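You operate a simulated robot arm through the tools that you are given. There is no shell and no other tool.

You are at the controls of a simulated robot arm. One attempt, no reset.

TASK
Fill the teak oil jug to its line with teak oil and brush it over the sanded toe rail.
Fine: oil the whole top; put can and brush back. Set down upright: teak oil can, oil brush. A coat counts when it lies all over at full strength: go over it till it gets no stronger.

Only the result counts: the job must be done as asked and must still hold three seconds after the hand-in. Knocking over, shifting, dropping, spilling or breaking anything else fails it.

THE ROBOT
A 7-joint arm with a three-finger gripper, fixed in place. Base frame: the origin is on the floor under the middle of its stand, x ahead of it, y to its left, z up; the work surface is at about z = 0.84. Readings come in m, rad, newtons and seconds.
With the tool pointing down near the work surface it reaches from about 0.1 to 0.88 m from the base axis. Its first joint turns from -2.897 to 2.897 rad. Payload 2.94 kg.
Tool frame: the origin (TCP) lies between the finger pads and is the grasp point; the fingertips stand 0.03 m ahead of it; z points along the fingers, y is the line along which they close. The gripper opens to 0.132 m; its body begins 0.107 m behind the TCP.
Orientation is told as [roll, pitch, yaw] about the base's x, y, z axes, in that order, counted from this pose: with the fingers straight down and closing along the base's y, the tool's x points along the base's -x, its y along +y and its z along -z.

THE INTERFACE
- The arm moves only by the tool play_rows. Its argument "deltas" is a list of rows, each a list of 7 numbers: the closure, from 0 (fully open) to 1 (shut), then the shift along the tool's x, y, z in units of 25 mm (1.0 is 25 mm), then the turn, a rotation vector about the tool's x, y, z in units of 6 degrees (1.0 is 6 degrees). In form: [[grip, tx, ty, tz, wx, wy, wz], ...]. A call has 1 to 20 rows; each row shifts and turns the commanded pose from where the row before left it, along the tool's axes as they then stand. A call with a number of a shift or a turn outside -1 to 1 is refused whole. Rows are played at 5 a second. More than 0.05 m and 0.15 rad between two rows, or a gripper value outside its range, and nothing of the call is played. A pose out of reach is approached as far as the arm can. The call stops where the force on the tool passes 40 N (or 10 N more than at its start, if that is more) or the arm is blocked; 0.2 s more then pass. The fingers move at their own pace (about 0.0374 m/s each) and stop on an object; they squeeze with about 41 N. The grip force told is the motor's: it shows also when the fingers shut on nothing. Time passes only in rows, and 0.2 s behind the last, so rows that do not move let the fingers close. The reply holds the time, the measured pose of the TCP, the force on the tool along the base axes, the opening and the grip force, in the units named above and with some noise, with the torque about the TCP (base axes, N m) and any sound that the robot's microphone picked up, and new pictures: "show" is both (left out), scene, wrist or none.
- Cameras (640 x 400 px; columns grow to the right, rows downward): "scene" is fixed at [0.4003, -0.648, 1.7194]; the picture's right is [0.93, -0.36, 0.00], its down [-0.25, -0.65, -0.72] and it looks along [0.26, 0.67, -0.70] (base axes); focal length 350 px, centre (320, 200). "wrist" rides on the gripper at [0.072, 0.003, -0.144] in the tool frame; the picture's right is [-0.04, 1.00, 0.00], its down [-0.88, -0.04, -0.48] and it looks along [-0.47, -0.02, 0.88] (tool axes); focal length 256 px, centre (320, 200). There is no depth. A picture from a camera that has moved, and an enlarged one, comes with that camera's place and axes in the base frame and with its lens.
- raise_lower(by): moves the trunk up (or, below 0, down) by that many m; the arm rides with it, the base frame stays. It gives what a move gives, with no picture.
- zoom(camera, box): a new picture of the part [left, top, right, bottom] of that camera's present view, enlarged. It takes no simulated time.
- job_done(): hands the job in; it is judged then, once.

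Places have to be worked out from the pictures, the camera data and where the tool is seen. Open the gripper and draw the arm clear of the work before you hand the job in, unless the task says otherwise.

The tools are called after "Request:" as a command line: name --pt "numbers of a row" for each row, then --argument value for the rest, lists and objects as JSON in quotes. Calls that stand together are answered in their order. play_rows: Moves the arm, as the interface text tells. Its arguments: {"type":"object","properties":{"deltas":{"type":"array","items":{"type":"array","items":{"type":"number"}}},"show":{"type":"string","enum":["both","scene","wrist","none"]}},"required":["deltas"]} The other tools are called the same way: raise_lower (by) moves the trunk up or down; zoom (camera, box) takes an enlarged picture of a part of a camera's view; job_done () hands the job in.

At the start:

```text
time: 0.0
ee_pos: [0.5896, -0.0073, 1.3183]
tool_rot: [-0.001, 0.001, 0.0]
ft_force: [-0.2, -0.4, 1.1]
wrist_torque: [-0.01, 0.02, 0.01]
gripper_width: 0.1322
grip_force: 0.1
trunk travel left (down, up): [-0.325, 0.215]
```

scene: 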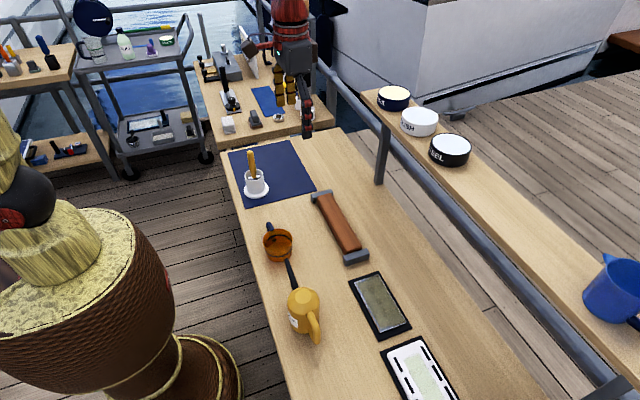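
wrist: 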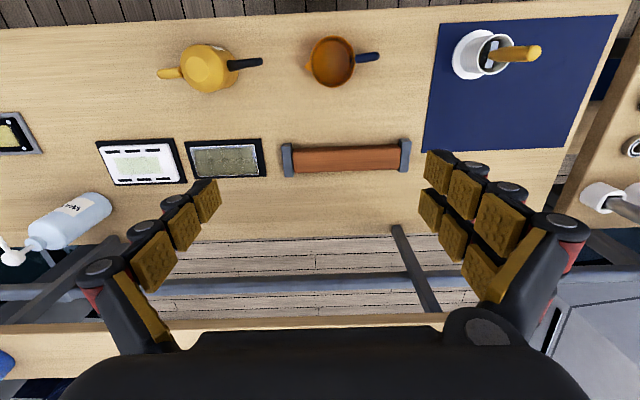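

I'll begin by looking closely at the bench: the yellow can, the copper jug, the brush in its white holder and the wooden rail.

Request:
zoom --camera "scene" --box '[220, 130, 380, 230]'

Request:
zoom --camera "scene" --box '[240, 210, 400, 350]'

Request:
zoom --camera "wrist" --box '[140, 20, 420, 195]'

Request:
zoom --camera "wrist" --box '[420, 10, 640, 150]'

Request:
zoom --camera "scene" --box '[330, 260, 490, 400]'

```text
4.00 times, centred on (300, 180) of scene
camera zoom: at [0.4003, -0.648, 1.7194], right [0.93, -0.36, 0.0], down [-0.25, -0.65, -0.72], along [0.26, 0.67, -0.7], focal length 1402 px, centre (400, 280)
```

zoom: 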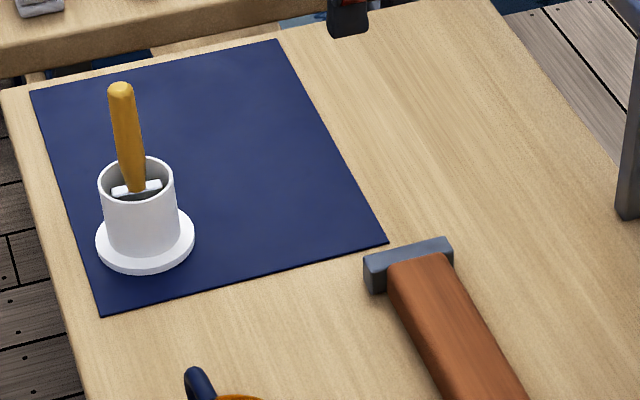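

```text
2.86 times, centred on (320, 280) of scene
camera zoom: at [0.4003, -0.648, 1.7194], right [0.93, -0.36, 0.0], down [-0.25, -0.65, -0.72], along [0.26, 0.67, -0.7], focal length 1002 px, centre (320, -29)
```

zoom: 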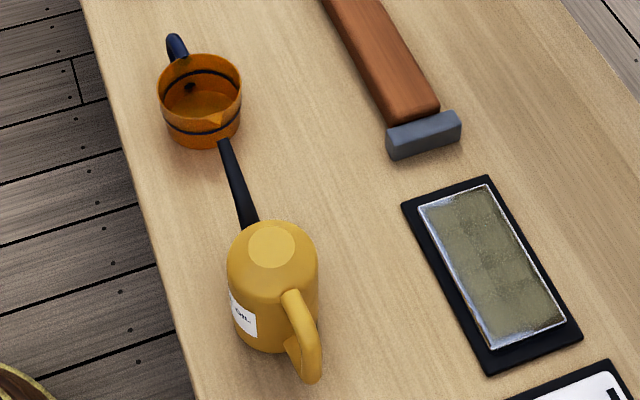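

```text
2.29 times, centred on (280, 108) of wrist
camera zoom: at [0.517, -0.0046, 1.4636], right [0.04, 1.0, 0.0], down [0.88, -0.04, 0.48], along [0.47, -0.02, -0.88], focal length 585 px, centre (411, 411)
```

zoom: 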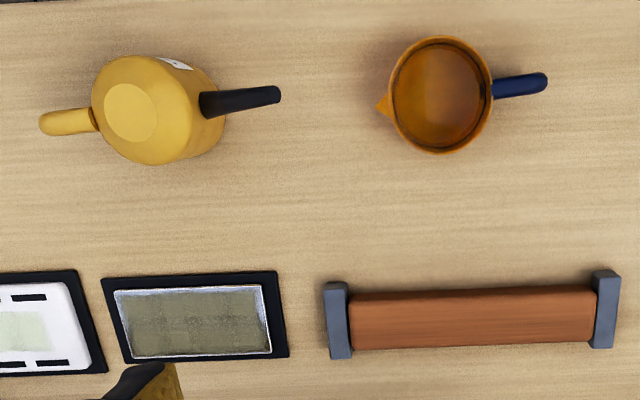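

```text
2.86 times, centred on (530, 80) of wrist
camera zoom: at [0.517, -0.0046, 1.4636], right [0.04, 1.0, 0.0], down [0.88, -0.04, 0.48], along [0.47, -0.02, -0.88], focal length 731 px, centre (-280, 543)
```

zoom: 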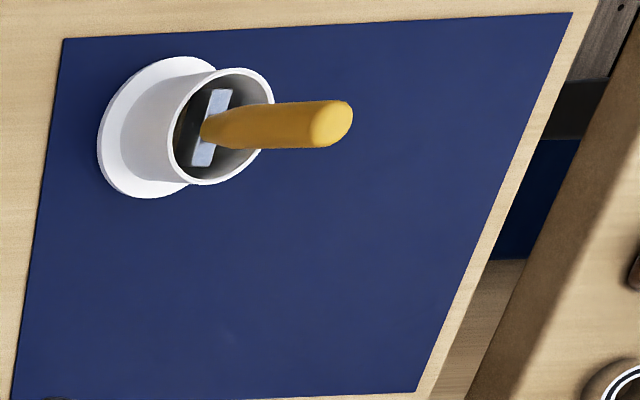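

```text
2.86 times, centred on (410, 330) of scene
camera zoom: at [0.4003, -0.648, 1.7194], right [0.93, -0.36, 0.0], down [-0.25, -0.65, -0.72], along [0.26, 0.67, -0.7], focal length 1002 px, centre (63, -171)
```

zoom: 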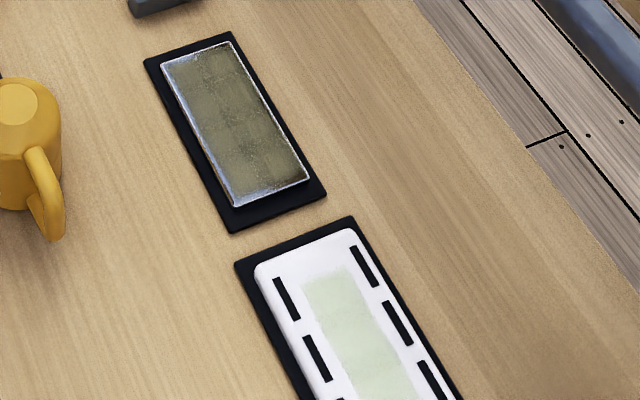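

The can, jug, brush and rail all lie on the near bench; I estimate the can at about (0.52,-0.22), the jug at (0.52,0.02), the brush cup at (0.52,0.33) and the rail at (0.73,0.05). I'll zoom harder on the jug, can and rail to find the fill line and the exact shapes.

Request:
zoom --camera "scene" --box '[254, 214, 304, 264]'

Request:
zoom --camera "scene" --box '[270, 255, 340, 350]'

Request:
zoom --camera "wrist" --box '[290, 20, 390, 100]'

Request:
zoom --camera "wrist" --box '[270, 125, 430, 195]'

Request:
zoom --camera "wrist" --box '[145, 30, 275, 110]'

```text
8.00 times, centred on (279, 239) of scene
camera zoom: at [0.4003, -0.648, 1.7194], right [0.93, -0.36, 0.0], down [-0.25, -0.65, -0.72], along [0.26, 0.67, -0.7], focal length 2804 px, centre (648, -112)
```

zoom: 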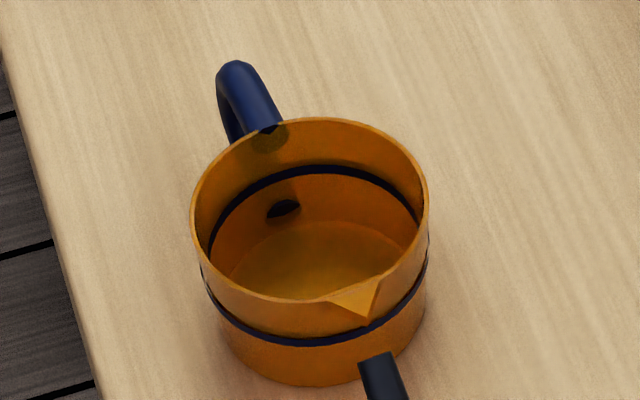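

```text
4.21 times, centred on (305, 302) of scene
camera zoom: at [0.4003, -0.648, 1.7194], right [0.93, -0.36, 0.0], down [-0.25, -0.65, -0.72], along [0.26, 0.67, -0.7], focal length 1476 px, centre (383, -232)
```

zoom: 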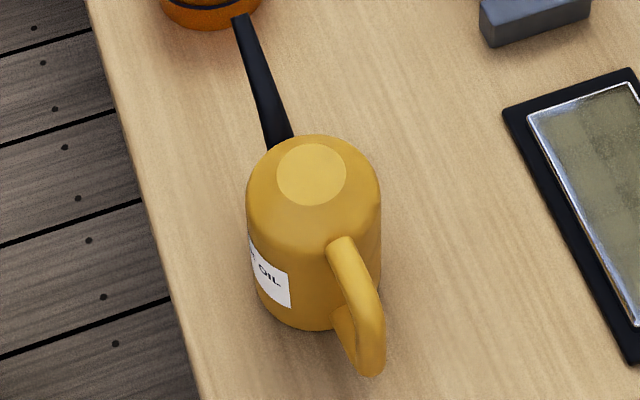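

```text
5.00 times, centred on (340, 60) of wrist
camera zoom: at [0.517, -0.0046, 1.4636], right [0.04, 1.0, 0.0], down [0.88, -0.04, 0.48], along [0.47, -0.02, -0.88], focal length 1280 px, centre (220, 900)
```

zoom: 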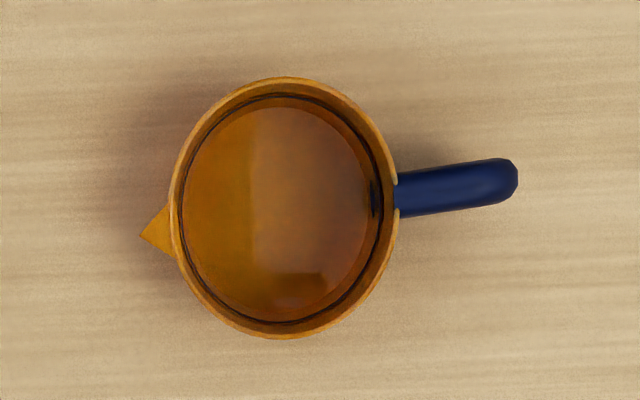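

```text
4.00 times, centred on (350, 160) of wrist
camera zoom: at [0.517, -0.0046, 1.4636], right [0.04, 1.0, 0.0], down [0.88, -0.04, 0.48], along [0.47, -0.02, -0.88], focal length 1024 px, centre (200, 360)
```

zoom: 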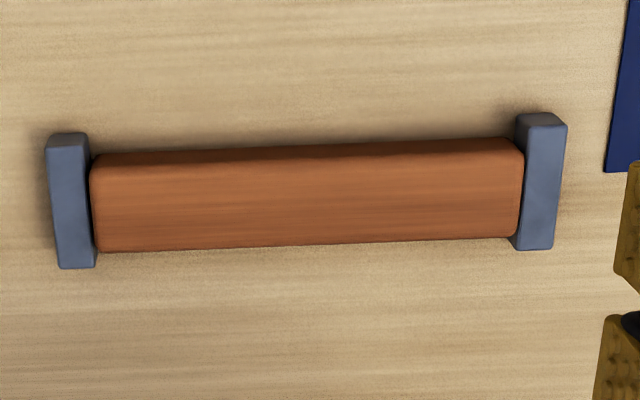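

```text
4.92 times, centred on (210, 70) of wrist
camera zoom: at [0.517, -0.0046, 1.4636], right [0.04, 1.0, 0.0], down [0.88, -0.04, 0.48], along [0.47, -0.02, -0.88], focal length 1260 px, centre (862, 840)
```

zoom: 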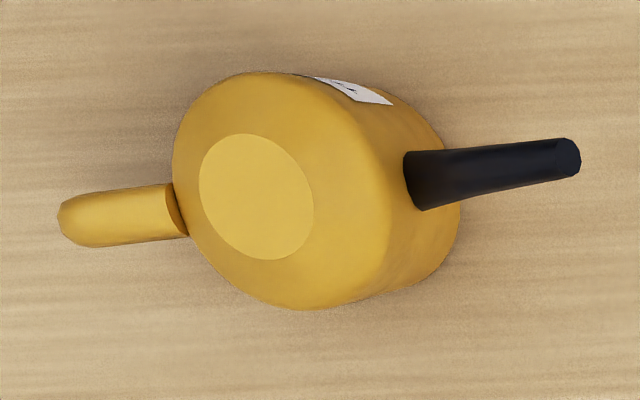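

The jug is empty, with a dark ring as its fill line; the can has its handle toward -y and a black spout toward +y. I'll turn the tool so it closes along base x, which clears the spout and handle, and look again.

Request:
play_rows --pt "0 0 0 0 0 0 1" --pt "0 0 0 0 0 0 1" --pt "0 0 0 0 0 0 1" --pt "0 0 0 0 0 0 1" --pt "0 0 0 0 0 0 1" --pt "0 0 0 0 0 0 1" --pt "0 0 0 0 0 0 1" --pt "0 0 0 0 0 0 1" --pt "0 0 0 0 0 0 1" --pt "0 0 0 0 0 0 1" --pt "0 0 0 0 0 0 1" --pt "0 0 0 0 0 0 1" --pt "0 0 0 0 0 0 1" --pt "0 0 0 0 0 0 1" --pt "0 0 0 0 0 0 1" --pt "0 0 0 0 0 0 0" --pt "0 0 0 0 0 0 0" --show "both"

```text
time: 3.6
ee_pos: [0.5897, -0.0081, 1.3184]
tool_rot: [0.0, 0.0, -1.571]
ft_force: [0.5, 0.3, 0.6]
wrist_torque: [-0.03, 0.0, 0.0]
gripper_width: 0.132
grip_force: 0.0
trunk travel left (down, up): [-0.325, 0.215]
camera wrist: at [0.5931, 0.0645, 1.4635], right [1.0, -0.04, 0.0], down [-0.04, -0.88, 0.48], along [-0.02, -0.48, -0.88], focal length 256 px, centre (320, 200)
```

scene: 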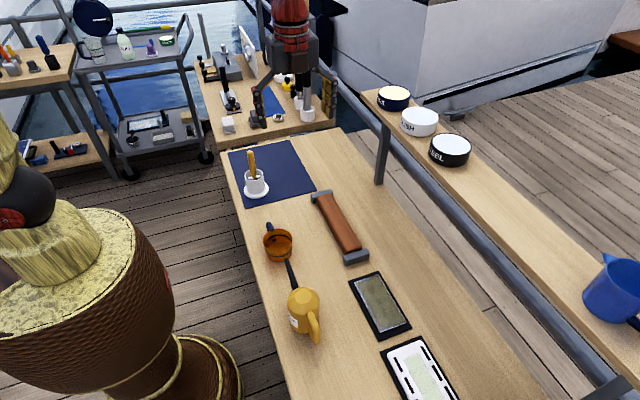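
wrist: 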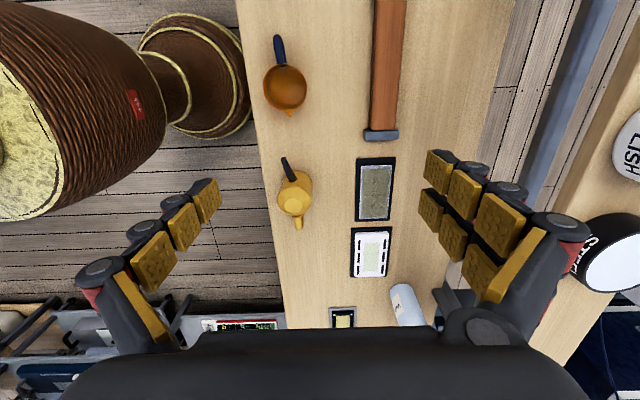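

Now the tool closes along x. I'll zoom on the can and the jug from this second wrist viewpoint to triangulate them.

Request:
zoom --camera "wrist" --box '[250, 140, 350, 240]'

Request:
zoom --camera "wrist" --box '[240, 20, 340, 120]'

Request:
zoom --camera "wrist" --box '[340, 0, 440, 160]'

```text
4.00 times, centred on (300, 190) of wrist
camera zoom: at [0.5931, 0.0645, 1.4635], right [1.0, -0.04, 0.0], down [-0.04, -0.88, 0.48], along [-0.02, -0.48, -0.88], focal length 1024 px, centre (400, 240)
```

zoom: 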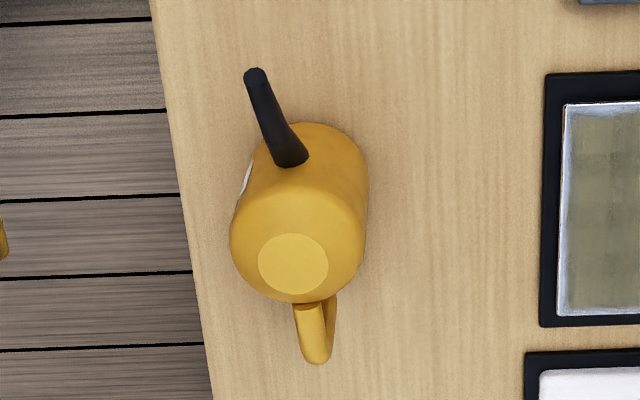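

```text
4.00 times, centred on (290, 70) of wrist
camera zoom: at [0.5931, 0.0645, 1.4635], right [1.0, -0.04, 0.0], down [-0.04, -0.88, 0.48], along [-0.02, -0.48, -0.88], focal length 1024 px, centre (440, 720)
```

zoom: 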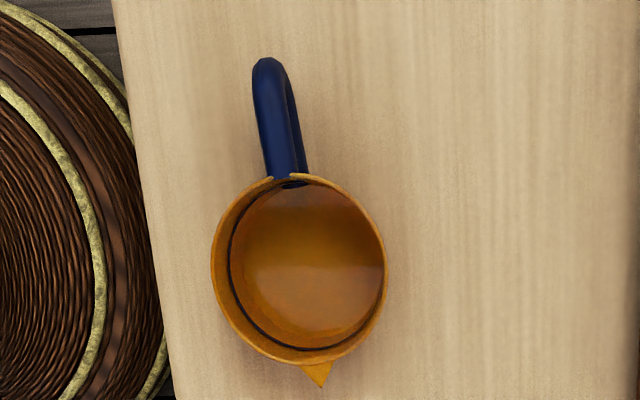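

```text
2.50 times, centred on (390, 80) of wrist
camera zoom: at [0.5931, 0.0645, 1.4635], right [1.0, -0.04, 0.0], down [-0.04, -0.88, 0.48], along [-0.02, -0.48, -0.88], focal length 640 px, centre (145, 500)
```

zoom: 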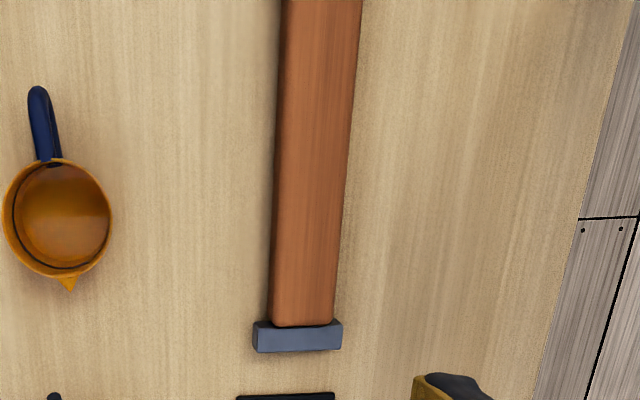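

The two wrist views agree: can centre about (0.521,-0.223), radius 0.039 and top z 0.96; spout tip (0.512,-0.105,0.96); jug rim centre (0.520,0.020,0.90). I'll move above the can with the tool turned slightly so its x axis follows the spout.

Request:
play_rows --pt "0 -0.955 -0.305 0.88 0 0 0" --pt "0 -0.955 -0.305 0.88 0 0 0" --pt "0 -0.955 -0.305 0.88 0 0 0" --pt "0 -0.955 -0.305 0.88 0 0 0" --pt "0 -0.955 -0.305 0.88 0 0 0" --pt "0 -0.955 -0.305 0.88 0 0 0" --pt "0 -0.955 -0.305 0.88 0 0 0" --pt "0 -0.955 -0.305 0.88 0 0 0" --pt "0 -0.955 -0.305 0.88 0 0 0" --pt "0 0 0 0 0 0 -0.7" --pt "0 0 0 0 0 0 0" --pt "0 0 0 0 0 0 0" --show "both"

```text
time: 6.2
ee_pos: [0.5189, -0.2231, 1.1219]
tool_rot: [0.0, 0.0, -1.497]
ft_force: [0.3, -0.6, -0.6]
wrist_torque: [-0.02, -0.01, -0.02]
gripper_width: 0.1322
grip_force: 0.1
trunk travel left (down, up): [-0.325, 0.215]
camera wrist: at [0.5177, -0.1519, 1.2663], right [1.0, 0.03, 0.0], down [0.03, -0.88, 0.48], along [0.01, -0.48, -0.88], focal length 256 px, centre (320, 200)
```

scene: 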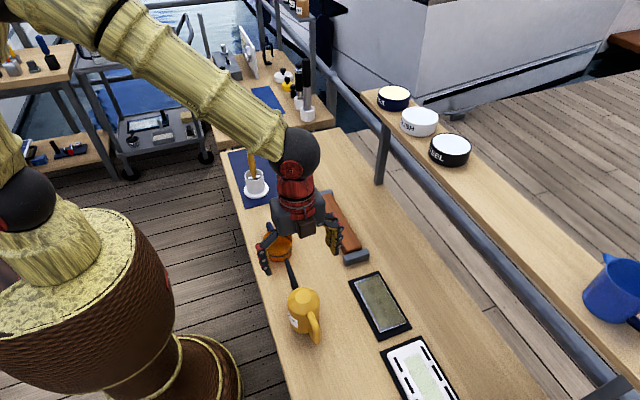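
wrist: 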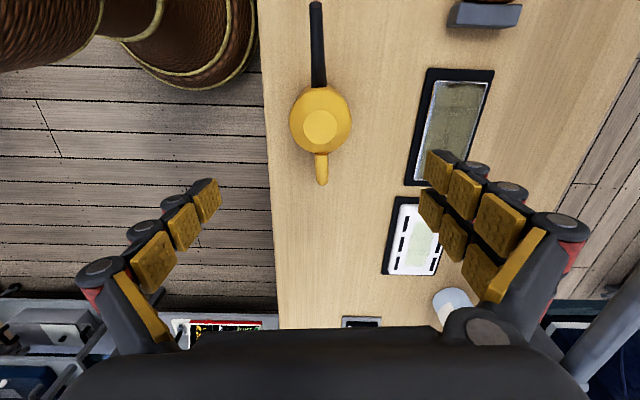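

The can's top now projects to about (0.518,-0.220), directly under the tool, and the spout lies along the tool's x. I'll lower the open fingers around the body to about z = 0.90.

Request:
play_rows --pt "0 0.05 0 0.98 0 0 0" --pt "0 0.05 0 0.98 0 0 0" --pt "0 0 0 0.98 0 0 0" --pt "0 0 0 0.98 0 0 0" --pt "0 0 0 0.98 0 0 0" --pt "0 0 0 0.98 0 0 0" --pt "0 0 0 0.98 0 0 0" --pt "0 0 0 0.98 0 0 0" --pt "0 0 0 0.98 0 0 0" --pt "0 0 0 0 0 0 0" --show "both"

```text
time: 8.4
ee_pos: [0.5226, -0.2203, 0.8997]
tool_rot: [0.0, -0.002, -1.497]
ft_force: [1.3, 0.8, 0.5]
wrist_torque: [0.01, 0.01, -0.02]
gripper_width: 0.1318
grip_force: 0.1
trunk travel left (down, up): [-0.325, 0.215]
camera wrist: at [0.5196, -0.148, 1.0448], right [1.0, 0.03, 0.0], down [0.03, -0.88, 0.48], along [0.01, -0.48, -0.88], focal length 256 px, centre (320, 200)
```

scene: 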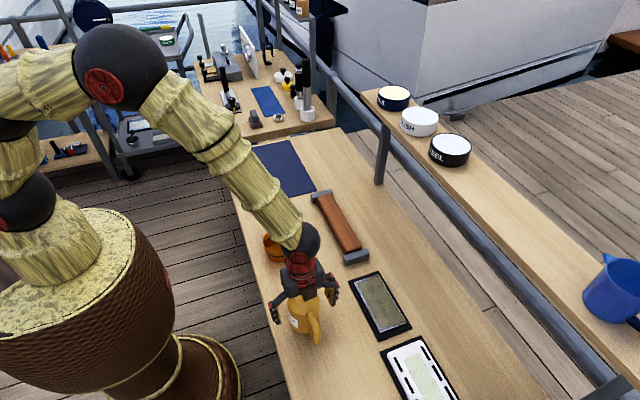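
wrist: 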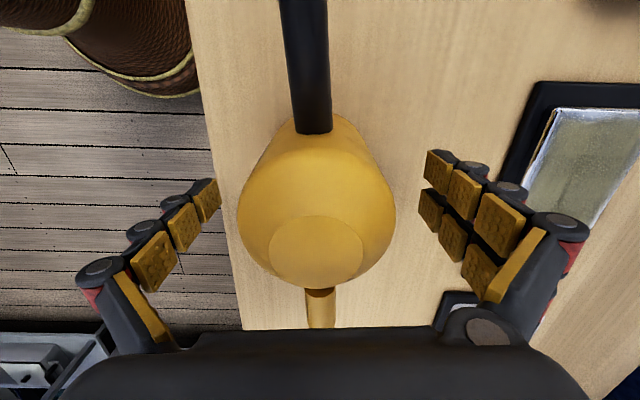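

The can body sits centrally between the fingers with nothing touching. I'll nudge 2 mm to centre better and close on it.

Request:
play_rows --pt "0 0.08 -0.1 0 0 0 0" --pt "1 0 0 0 0 0 0" --pt "1 0 0 0 0 0 0" --pt "1 0 0 0 0 0 0" --pt "1 0 0 0 0 0 0" --pt "1 0 0 0 0 0 0" --pt "1 0 0 0 0 0 0" --pt "1 0 0 0 0 0 0" --pt "1 0 0 0 0 0 0" --show "both"

```text
time: 10.4
ee_pos: [0.519, -0.2187, 0.9003]
tool_rot: [-0.001, 0.0, -1.498]
ft_force: [2.7, 0.1, 5.4]
wrist_torque: [-0.04, -0.06, 0.0]
gripper_width: 0.0779
grip_force: 41.1
trunk travel left (down, up): [-0.325, 0.215]
camera wrist: at [0.5167, -0.1468, 1.0459], right [1.0, 0.03, 0.0], down [0.03, -0.88, 0.48], along [0.01, -0.48, -0.88], focal length 256 px, centre (320, 200)
```

scene: 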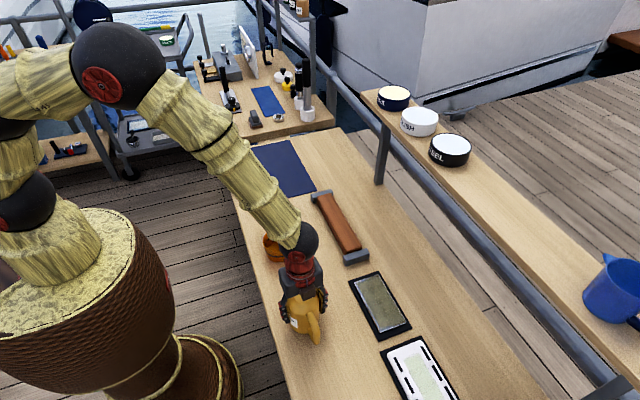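
wrist: 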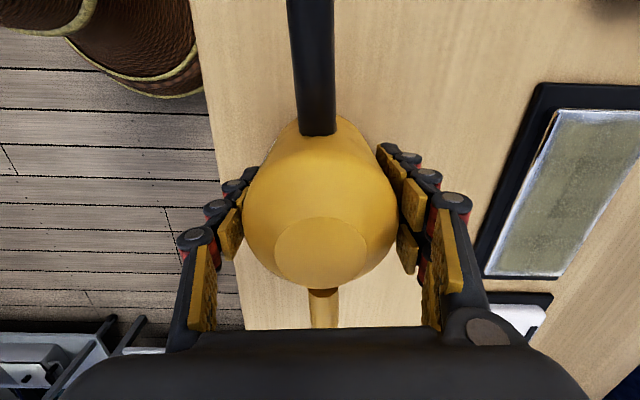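

The grip is firm at 0.078 m and 41 N; the can's home is TCP (0.519,-0.219,0.900), yaw -1.498. I'll lift it straight up and read its weight.

Request:
play_rows --pt "1 0 0 -0.3 0 0 0" --pt "1 0 0 -0.6 0 0 0" --pt "1 0 0 -0.9 0 0 0" --pt "1 0 0 -1 0 0 0" --pt "1 0 0 -1 0 0 0" --pt "1 0 0 -1 0 0 0" --pt "1 0 0 -0.6 0 0 0" --pt "1 0 0 0 0 0 0" --pt "1 0 0 0 0 0 0" --show "both"

```text
time: 12.4
ee_pos: [0.5181, -0.2187, 1.0381]
tool_rot: [0.0, 0.001, -1.498]
ft_force: [-0.3, -0.9, -4.0]
wrist_torque: [0.0, -0.01, 0.03]
gripper_width: 0.078
grip_force: 41.3
trunk travel left (down, up): [-0.325, 0.215]
camera wrist: at [0.5155, -0.1459, 1.1817], right [1.0, 0.03, 0.0], down [0.03, -0.88, 0.48], along [0.01, -0.48, -0.88], focal length 256 px, centre (320, 200)
```

scene: 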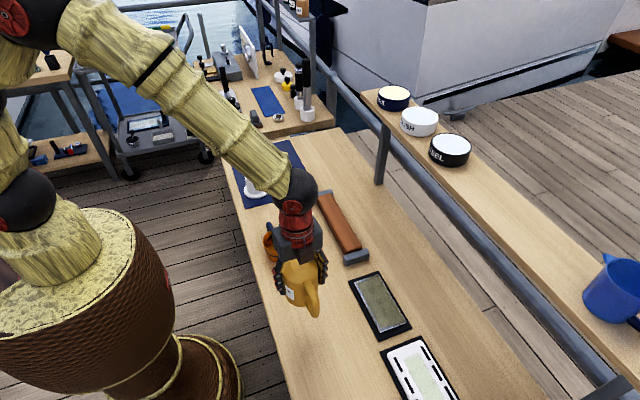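
wrist: 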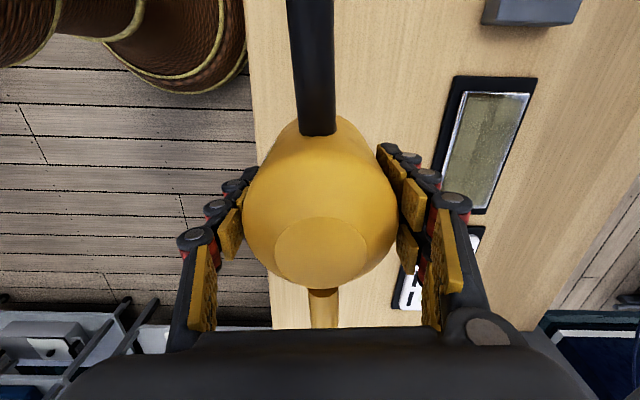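

The can is up, weighing about 4.5 N and steady in the grip. I'll turn it about the vertical so the spout points back toward the robot (-x), because pouring from the far side keeps the jug visible to the scene camera.

Request:
play_rows --pt "1 0 0 -0.3 0 0 -0.8" --pt "1 0 0 -0.3 0 0 -0.9" --pt "1 0 0 -0.3 0 0 -0.9" --pt "1 0 0 -0.3 0 0 -0.9" --pt "1 0 0 -0.3 0 0 -0.9" --pt "1 0 0 0 0 0 -0.9" --pt "1 0 0 0 0 0 -0.9" --pt "1 0 0 0 0 0 -0.9" --pt "1 0 0 0 0 0 -0.9" --pt "1 0 0 0 0 0 -0.9" --pt "1 0 0 0 0 0 -0.9" --pt "1 0 0 0 0 0 -0.9" --pt "1 0 0 0 0 0 -0.9" --pt "1 0 0 0 0 0 -0.9" --pt "1 0 0 0 0 0 -0.9" --pt "1 0 0 0 0 0 -0.9" --pt "1 0 0 0 0 0 0" --pt "1 0 0 0 0 0 0" --show "both"

```text
time: 16.2
ee_pos: [0.519, -0.2186, 1.073]
tool_rot: [0.002, 0.0, 0.0]
ft_force: [-0.3, -0.4, -3.8]
wrist_torque: [0.02, 0.06, 0.0]
gripper_width: 0.0779
grip_force: 41.1
trunk travel left (down, up): [-0.325, 0.215]
camera wrist: at [0.4461, -0.2156, 1.2174], right [0.04, 1.0, 0.0], down [0.88, -0.04, 0.48], along [0.47, -0.02, -0.88], focal length 256 px, centre (320, 200)
```

scene: 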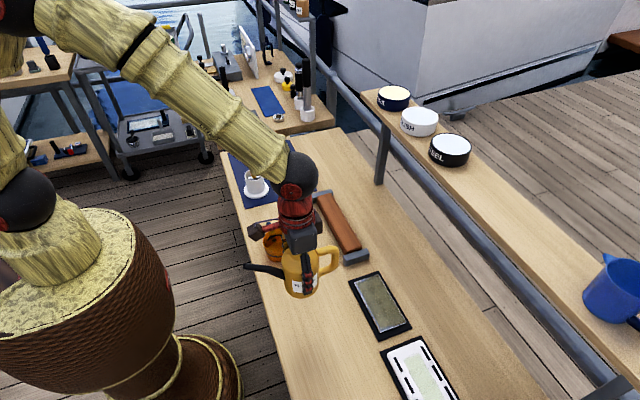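
wrist: 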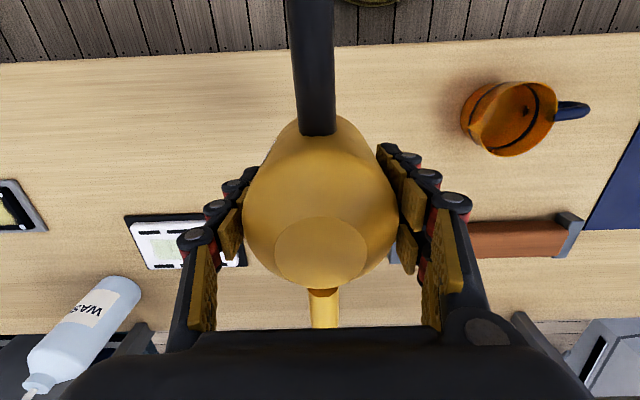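

The spout points to -x and its tip is near (0.41,-0.22,1.14), matching my estimate of the tip relative to the TCP. I'll carry the can, upright, so the tip stands over the jug, with the body on the far side.

Request:
play_rows --pt "1 -0.532 0.954 0.17 0 0 0" --pt "1 -0.532 0.954 0.17 0 0 0" --pt "1 -0.532 0.954 0.17 0 0 0" --pt "1 -0.532 0.954 0.17 0 0 0" --pt "1 -0.532 0.954 0.17 0 0 0" --pt "1 -0.532 0.954 0.17 0 0 0" --pt "1 -0.532 0.954 0.17 0 0 0" --pt "1 -0.532 0.954 0.17 0 0 0" --pt "1 -0.532 0.954 0.17 0 0 0" --pt "1 -0.532 0.954 0.17 0 0 0" --pt "1 0 0 0 0 0 0" --pt "1 0 0 0 0 0 0" --show "both"

Request:
zoom --camera "scene" --box '[220, 160, 380, 280]'

```text
time: 18.8
ee_pos: [0.6518, 0.0184, 1.0309]
tool_rot: [0.0, 0.0, 0.0]
ft_force: [-0.4, -0.1, -3.2]
wrist_torque: [0.0, 0.0, -0.03]
gripper_width: 0.0778
grip_force: 41.2
trunk travel left (down, up): [-0.325, 0.215]
camera wrist: at [0.5784, 0.022, 1.1754], right [0.04, 1.0, 0.0], down [0.88, -0.04, 0.48], along [0.47, -0.02, -0.88], focal length 256 px, centre (320, 200)
```

scene: 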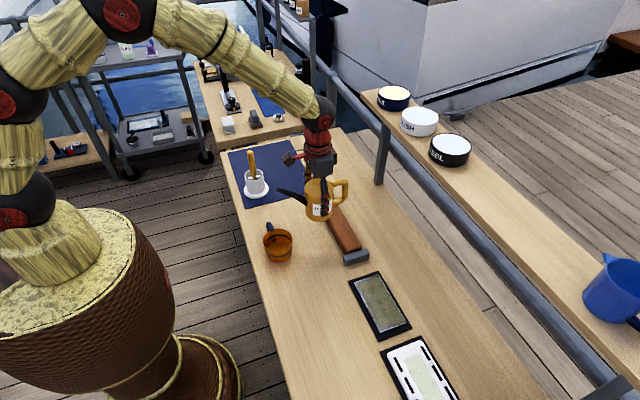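
wrist: 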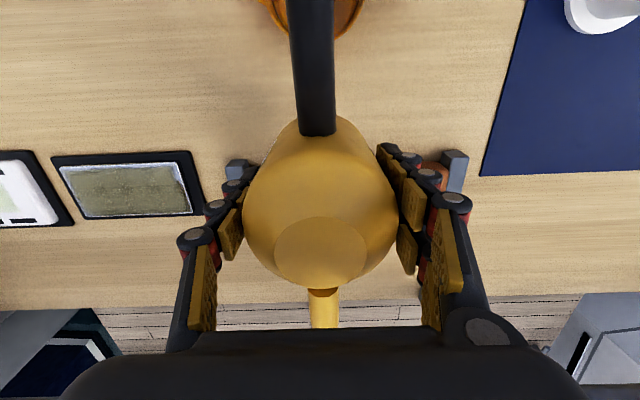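

```text
3.33 times, centred on (300, 220) of scene
camera zoom: at [0.4003, -0.648, 1.7194], right [0.93, -0.36, 0.0], down [-0.25, -0.65, -0.72], along [0.26, 0.67, -0.7], focal length 1168 px, centre (387, 133)
```

zoom: 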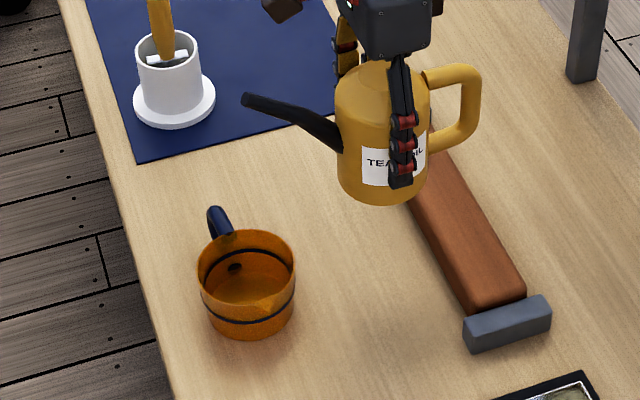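

From this view the spout tip is about (0.543,0.02,1.10), right over the jug, and the scene camera sees the jug clearly. I'll tilt 18° about the spout tip while lowering the tip to about z = 1.01.

Request:
play_rows --pt "1 -0.252 0.05 0.72 0 -1 0" --pt "1 -0.127 0 0.71 0 -1 0" --pt "1 -0.003 0 0.69 0 -1 0" --pt "1 0 0 0 0 0 0" --pt "1 0 0 0 0 0 0" --show "scene"

Request:
zoom --camera "scene" --box '[220, 160, 380, 280]'

```text
time: 20.0
ee_pos: [0.6653, 0.019, 0.9787]
tool_rot: [0.0, -0.314, 0.001]
ft_force: [0.4, -0.4, -4.3]
wrist_torque: [0.0, -0.01, 0.04]
gripper_width: 0.0781
grip_force: 40.8
trunk travel left (down, up): [-0.325, 0.215]
```

scene: 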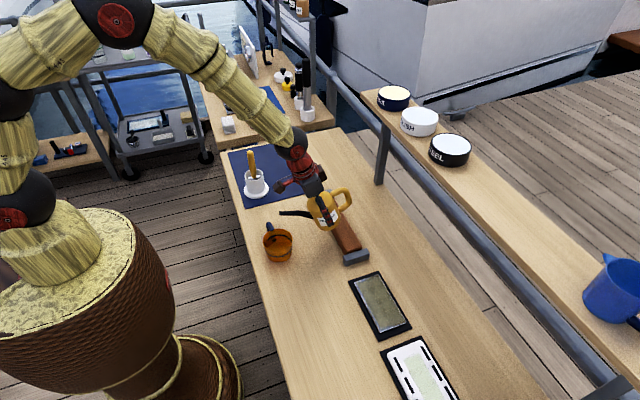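

```text
3.33 times, centred on (300, 220) of scene
camera zoom: at [0.4003, -0.648, 1.7194], right [0.93, -0.36, 0.0], down [-0.25, -0.65, -0.72], along [0.26, 0.67, -0.7], focal length 1168 px, centre (387, 133)
```

zoom: 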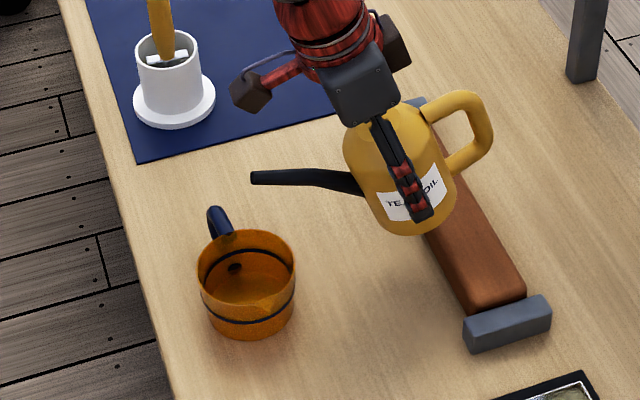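

The tip stands at about (0.539,0.02,1.01), as planned, with no flow yet. I'll tilt to 24° and lower a further 3 cm.

Request:
play_rows --pt "1 0.119 0.03 0.658 0 -1 0" --pt "1 0 0 0 0 0 0" --show "scene"

Request:
zoom --camera "scene" --box '[240, 200, 340, 275]'

```text
time: 20.6
ee_pos: [0.6671, 0.0221, 0.9611]
tool_rot: [0.002, -0.42, 0.001]
ft_force: [-0.5, 0.1, -4.7]
wrist_torque: [-0.01, 0.01, -0.03]
gripper_width: 0.0781
grip_force: 40.7
trunk travel left (down, up): [-0.325, 0.215]
```

scene: 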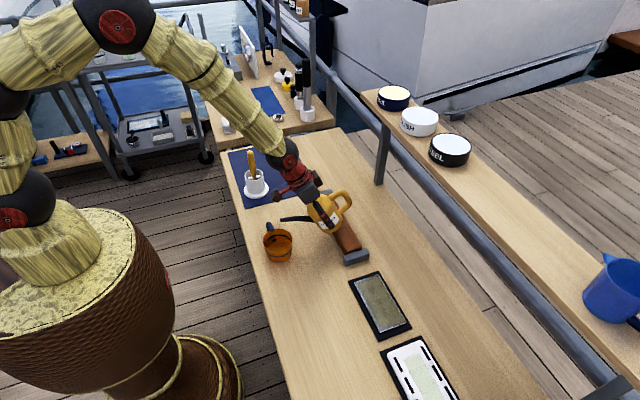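

```text
5.33 times, centred on (290, 238) of scene
camera zoom: at [0.4003, -0.648, 1.7194], right [0.93, -0.36, 0.0], down [-0.25, -0.65, -0.72], along [0.26, 0.67, -0.7], focal length 1870 px, centre (480, 0)
```

zoom: 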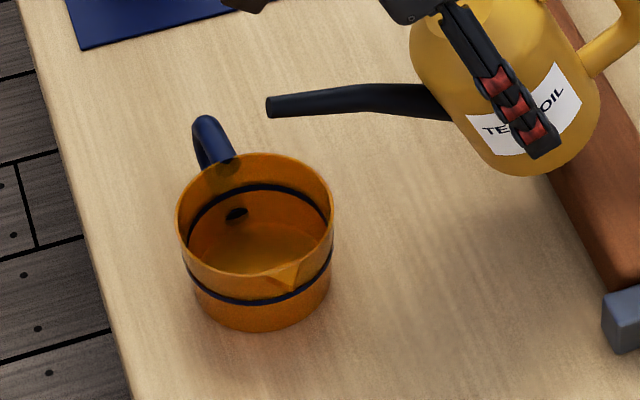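

No flow at 24°, and the tip is at about (0.539,0.02,0.98). I'll go on to 30° with the tip down to about 0.955.

Request:
play_rows --pt "1 0.236 -0.05 0.613 0 -1 0" --pt "1 0 0 0 0 0 0" --show "scene"

Request:
zoom --camera "scene" --box '[240, 200, 340, 275]'

```text
time: 21.2
ee_pos: [0.6691, 0.02, 0.9447]
tool_rot: [0.0, -0.524, 0.0]
ft_force: [-0.3, -0.5, -5.3]
wrist_torque: [0.02, -0.06, 0.0]
gripper_width: 0.0779
grip_force: 40.8
trunk travel left (down, up): [-0.325, 0.215]
```

scene: 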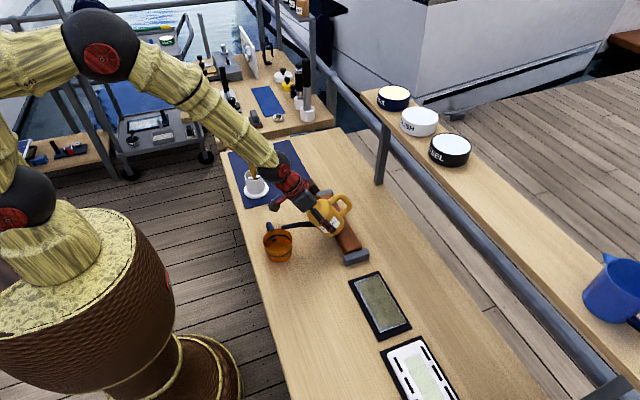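

```text
5.33 times, centred on (290, 238) of scene
camera zoom: at [0.4003, -0.648, 1.7194], right [0.93, -0.36, 0.0], down [-0.25, -0.65, -0.72], along [0.26, 0.67, -0.7], focal length 1870 px, centre (480, 0)
```

zoom: 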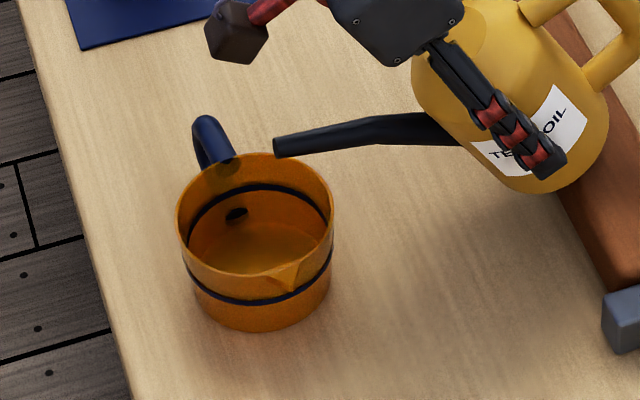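

Still no flow at 30°, and the tip is at about (0.541,0.02,0.952). I'll continue in 3° steps about the tip, watching for the first oil.

Request:
play_rows --pt "1 0.068 0 0.108 0 -0.5 0" --pt "1 0 0 0 0 0 0" --show "scene"

Request:
zoom --camera "scene" --box '[240, 200, 340, 275]'

```text
time: 21.8
ee_pos: [0.6672, 0.02, 0.9413]
tool_rot: [-0.002, -0.576, 0.0]
ft_force: [0.2, -0.1, -4.7]
wrist_torque: [0.0, 0.0, 0.01]
gripper_width: 0.0779
grip_force: 40.9
trunk travel left (down, up): [-0.325, 0.215]
```

scene: 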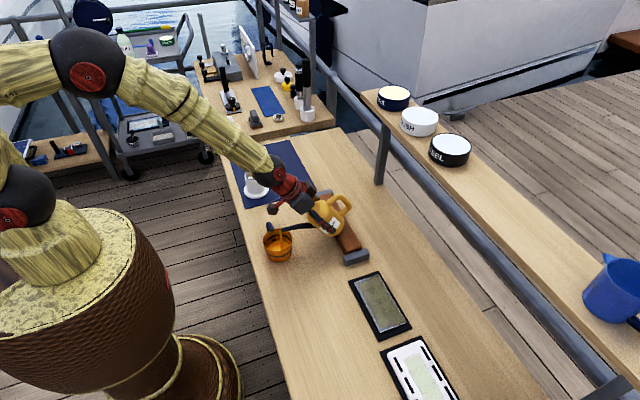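

```text
5.33 times, centred on (290, 238) of scene
camera zoom: at [0.4003, -0.648, 1.7194], right [0.93, -0.36, 0.0], down [-0.25, -0.65, -0.72], along [0.26, 0.67, -0.7], focal length 1870 px, centre (480, 0)
```

zoom: 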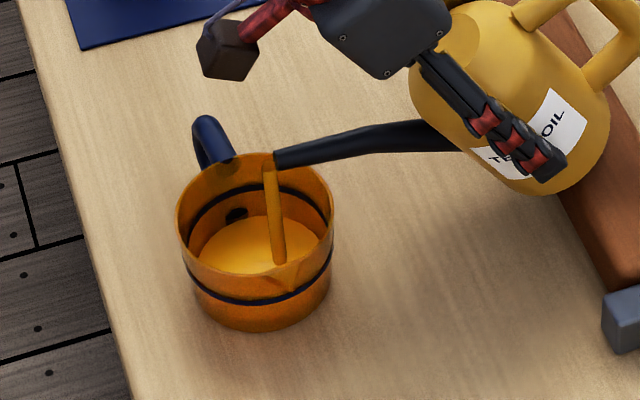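

Oil is flowing at 33° and the stream lands inside the jug. I'll hold for a moment and watch how fast the level rises.

Request:
play_rows --pt "1 0 0 0 0 0 0" --pt "1 0 0 0 0 0 0" --show "scene"

Request:
zoom --camera "scene" --box '[254, 214, 304, 264]'

```text
time: 22.4
ee_pos: [0.6695, 0.02, 0.9411]
tool_rot: [0.001, -0.575, -0.001]
ft_force: [0.5, -1.2, -3.9]
wrist_torque: [0.0, 0.02, -0.01]
gripper_width: 0.078
grip_force: 41.1
trunk travel left (down, up): [-0.325, 0.215]
```

scene: 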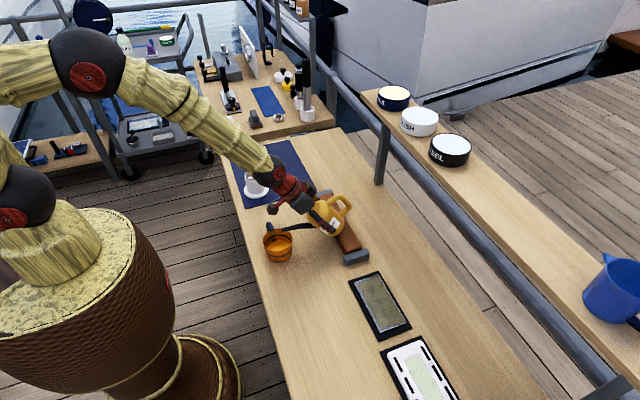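

```text
8.00 times, centred on (279, 239) of scene
camera zoom: at [0.4003, -0.648, 1.7194], right [0.93, -0.36, 0.0], down [-0.25, -0.65, -0.72], along [0.26, 0.67, -0.7], focal length 2804 px, centre (648, -112)
```

zoom: 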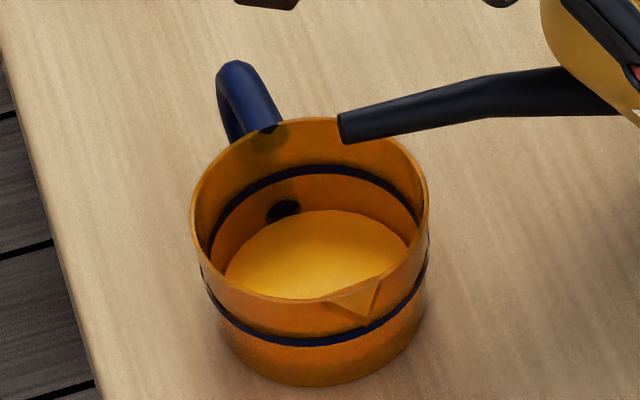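

The flow stopped by itself at this tilt with the level about a quarter of the way to the ring, so pouring is quasi-static with tilt. I'll add 2° and let it settle.

Request:
play_rows --pt "1 -0.088 0 -0.157 0 -0.333 0" --pt "1 0 0 0 0 0 0" --pt "1 0 0 0 0 0 0" --pt "1 0 0 0 0 0 0" --show "scene"

Request:
zoom --camera "scene" --box '[254, 214, 304, 264]'

```text
time: 23.4
ee_pos: [0.667, 0.0196, 0.9451]
tool_rot: [0.001, -0.611, 0.0]
ft_force: [-0.6, 0.9, -4.4]
wrist_torque: [0.02, 0.05, 0.02]
gripper_width: 0.078
grip_force: 40.4
trunk travel left (down, up): [-0.325, 0.215]
```

scene: 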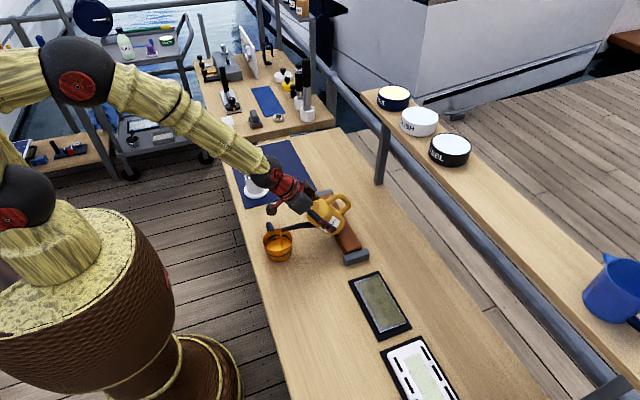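

```text
8.00 times, centred on (279, 239) of scene
camera zoom: at [0.4003, -0.648, 1.7194], right [0.93, -0.36, 0.0], down [-0.25, -0.65, -0.72], along [0.26, 0.67, -0.7], focal length 2804 px, centre (648, -112)
```

zoom: 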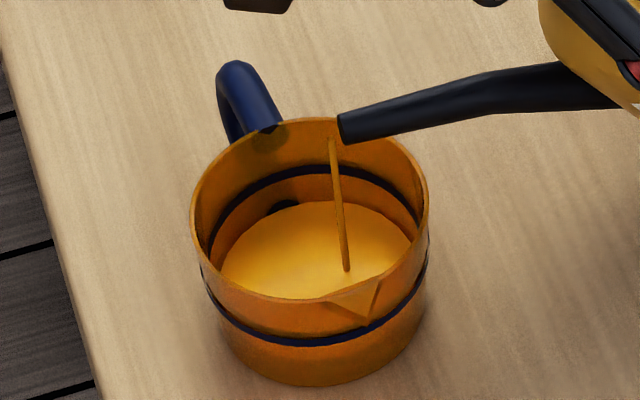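

The level's far edge is up to row 201 (ring at about 172), with a thin stream still running. I'll hold and let it finish.

Request:
play_rows --pt "1 0 0 0 0 0 0" --pt "1 0 0 0 0 0 0" --pt "1 0 0 0 0 0 0" --show "scene"

Request:
zoom --camera "scene" --box '[254, 214, 304, 264]'

```text
time: 24.2
ee_pos: [0.6677, 0.0199, 0.9463]
tool_rot: [-0.001, -0.611, -0.001]
ft_force: [0.1, 0.1, -4.1]
wrist_torque: [-0.01, 0.03, 0.0]
gripper_width: 0.0781
grip_force: 41.2
trunk travel left (down, up): [-0.325, 0.215]
```

scene: 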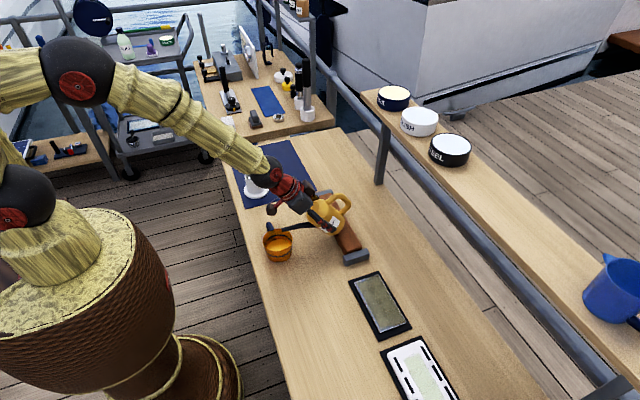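

```text
8.00 times, centred on (279, 239) of scene
camera zoom: at [0.4003, -0.648, 1.7194], right [0.93, -0.36, 0.0], down [-0.25, -0.65, -0.72], along [0.26, 0.67, -0.7], focal length 2804 px, centre (648, -112)
```

zoom: 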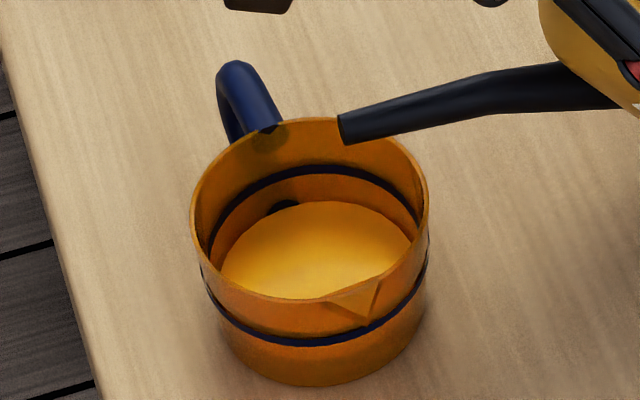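

Settled at far edge row 201; two degrees gave about 9 px, and roughly 28 px remain to the ring. Another 2.5° with time to settle.

Request:
play_rows --pt "1 -0.11 0 -0.196 0 -0.417 0" --pt "1 0 0 0 0 0 0" --pt "1 0 0 0 0 0 0" --pt "1 0 0 0 0 0 0" --pt "1 0 0 0 0 0 0" --pt "1 0 0 0 0 0 0" --pt "1 0 0 0 0 0 0" --show "scene"

Request:
zoom --camera "scene" --box '[254, 214, 304, 264]'

```text
time: 25.8
ee_pos: [0.668, 0.0202, 0.9524]
tool_rot: [0.001, -0.655, 0.001]
ft_force: [0.6, 0.1, -4.7]
wrist_torque: [-0.01, 0.03, 0.03]
gripper_width: 0.0779
grip_force: 40.9
trunk travel left (down, up): [-0.325, 0.215]
```

scene: 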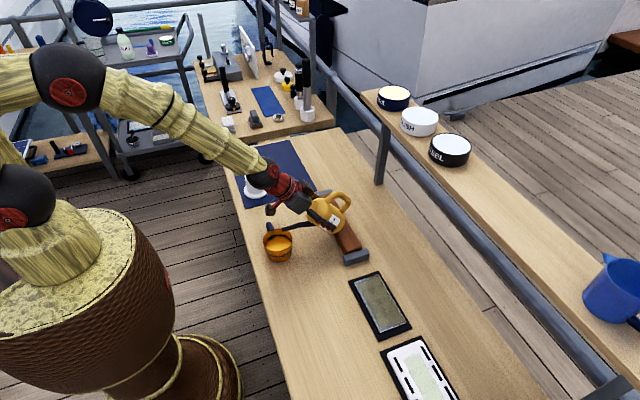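

```text
8.00 times, centred on (279, 239) of scene
camera zoom: at [0.4003, -0.648, 1.7194], right [0.93, -0.36, 0.0], down [-0.25, -0.65, -0.72], along [0.26, 0.67, -0.7], focal length 2804 px, centre (648, -112)
```

zoom: 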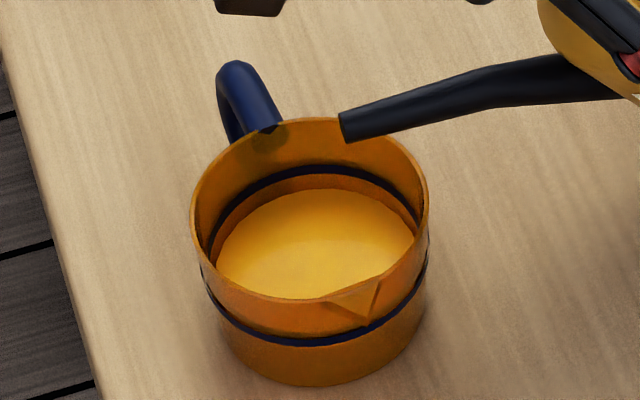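

Far edge at row 189 after 2.5° (12 px). I'll add 2° and settle again.

Request:
play_rows --pt "1 -0.088 0 -0.157 0 -0.333 0" --pt "1 0 0 0 0 0 0" --pt "1 0 0 0 0 0 0" --pt "1 0 0 0 0 0 0" --pt "1 0 0 0 0 0 0" --pt "1 0 0 0 0 0 0" --pt "1 0 0 0 0 0 0" --show "scene"

Request:
zoom --camera "scene" --box '[264, 222, 294, 246]'

```text
time: 27.4
ee_pos: [0.6684, 0.0188, 0.9515]
tool_rot: [-0.005, -0.655, -0.002]
ft_force: [0.6, 0.0, -3.6]
wrist_torque: [-0.03, 0.03, -0.01]
gripper_width: 0.0779
grip_force: 41.1
out of reach, approached as far as the arm can: row 1
trunk travel left (down, up): [-0.325, 0.215]
```

scene: 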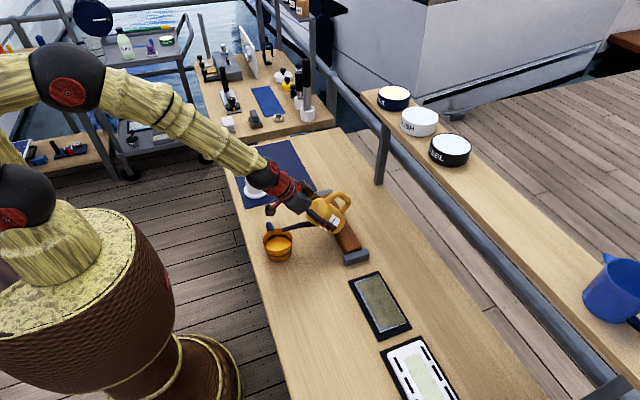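

```text
16.00 times, centred on (279, 234) of scene
camera zoom: at [0.4003, -0.648, 1.7194], right [0.93, -0.36, 0.0], down [-0.25, -0.65, -0.72], along [0.26, 0.67, -0.7], focal length 5608 px, centre (976, -344)
```

zoom: 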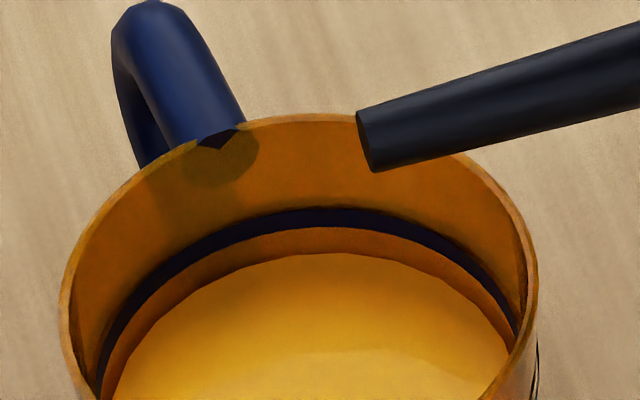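

Row 1 was out of reach (wrist joint near its stop at this low height), so the tilt is unchanged at 37.5° and the oil's far edge is still about 14-18 px below the ring. Raising the can a few centimetres should free the wrist, so I'll lift 4 cm with the tip still above the jug and see what tilt results.

Request:
play_rows --pt "1 -0.487 0 -0.635 0 0 0" --pt "1 -0.487 0 -0.635 0 0 0" --pt "1 0 0 0 0 0 0" --pt "1 0 0 0 0 0 0" --show "scene"

Request:
zoom --camera "scene" --box '[254, 214, 304, 264]'

```text
time: 28.4
ee_pos: [0.6649, 0.0187, 0.9923]
tool_rot: [0.0, -0.69, -0.001]
ft_force: [-0.1, 0.0, -2.6]
wrist_torque: [0.03, -0.01, -0.02]
gripper_width: 0.0781
grip_force: 40.9
trunk travel left (down, up): [-0.325, 0.215]
```

scene: 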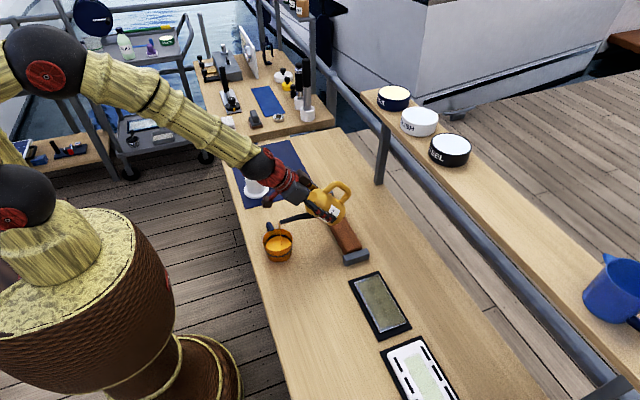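

```text
8.00 times, centred on (279, 239) of scene
camera zoom: at [0.4003, -0.648, 1.7194], right [0.93, -0.36, 0.0], down [-0.25, -0.65, -0.72], along [0.26, 0.67, -0.7], focal length 2804 px, centre (648, -112)
```

zoom: 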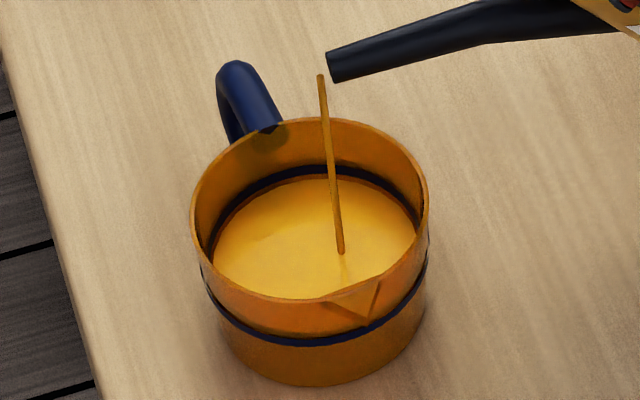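

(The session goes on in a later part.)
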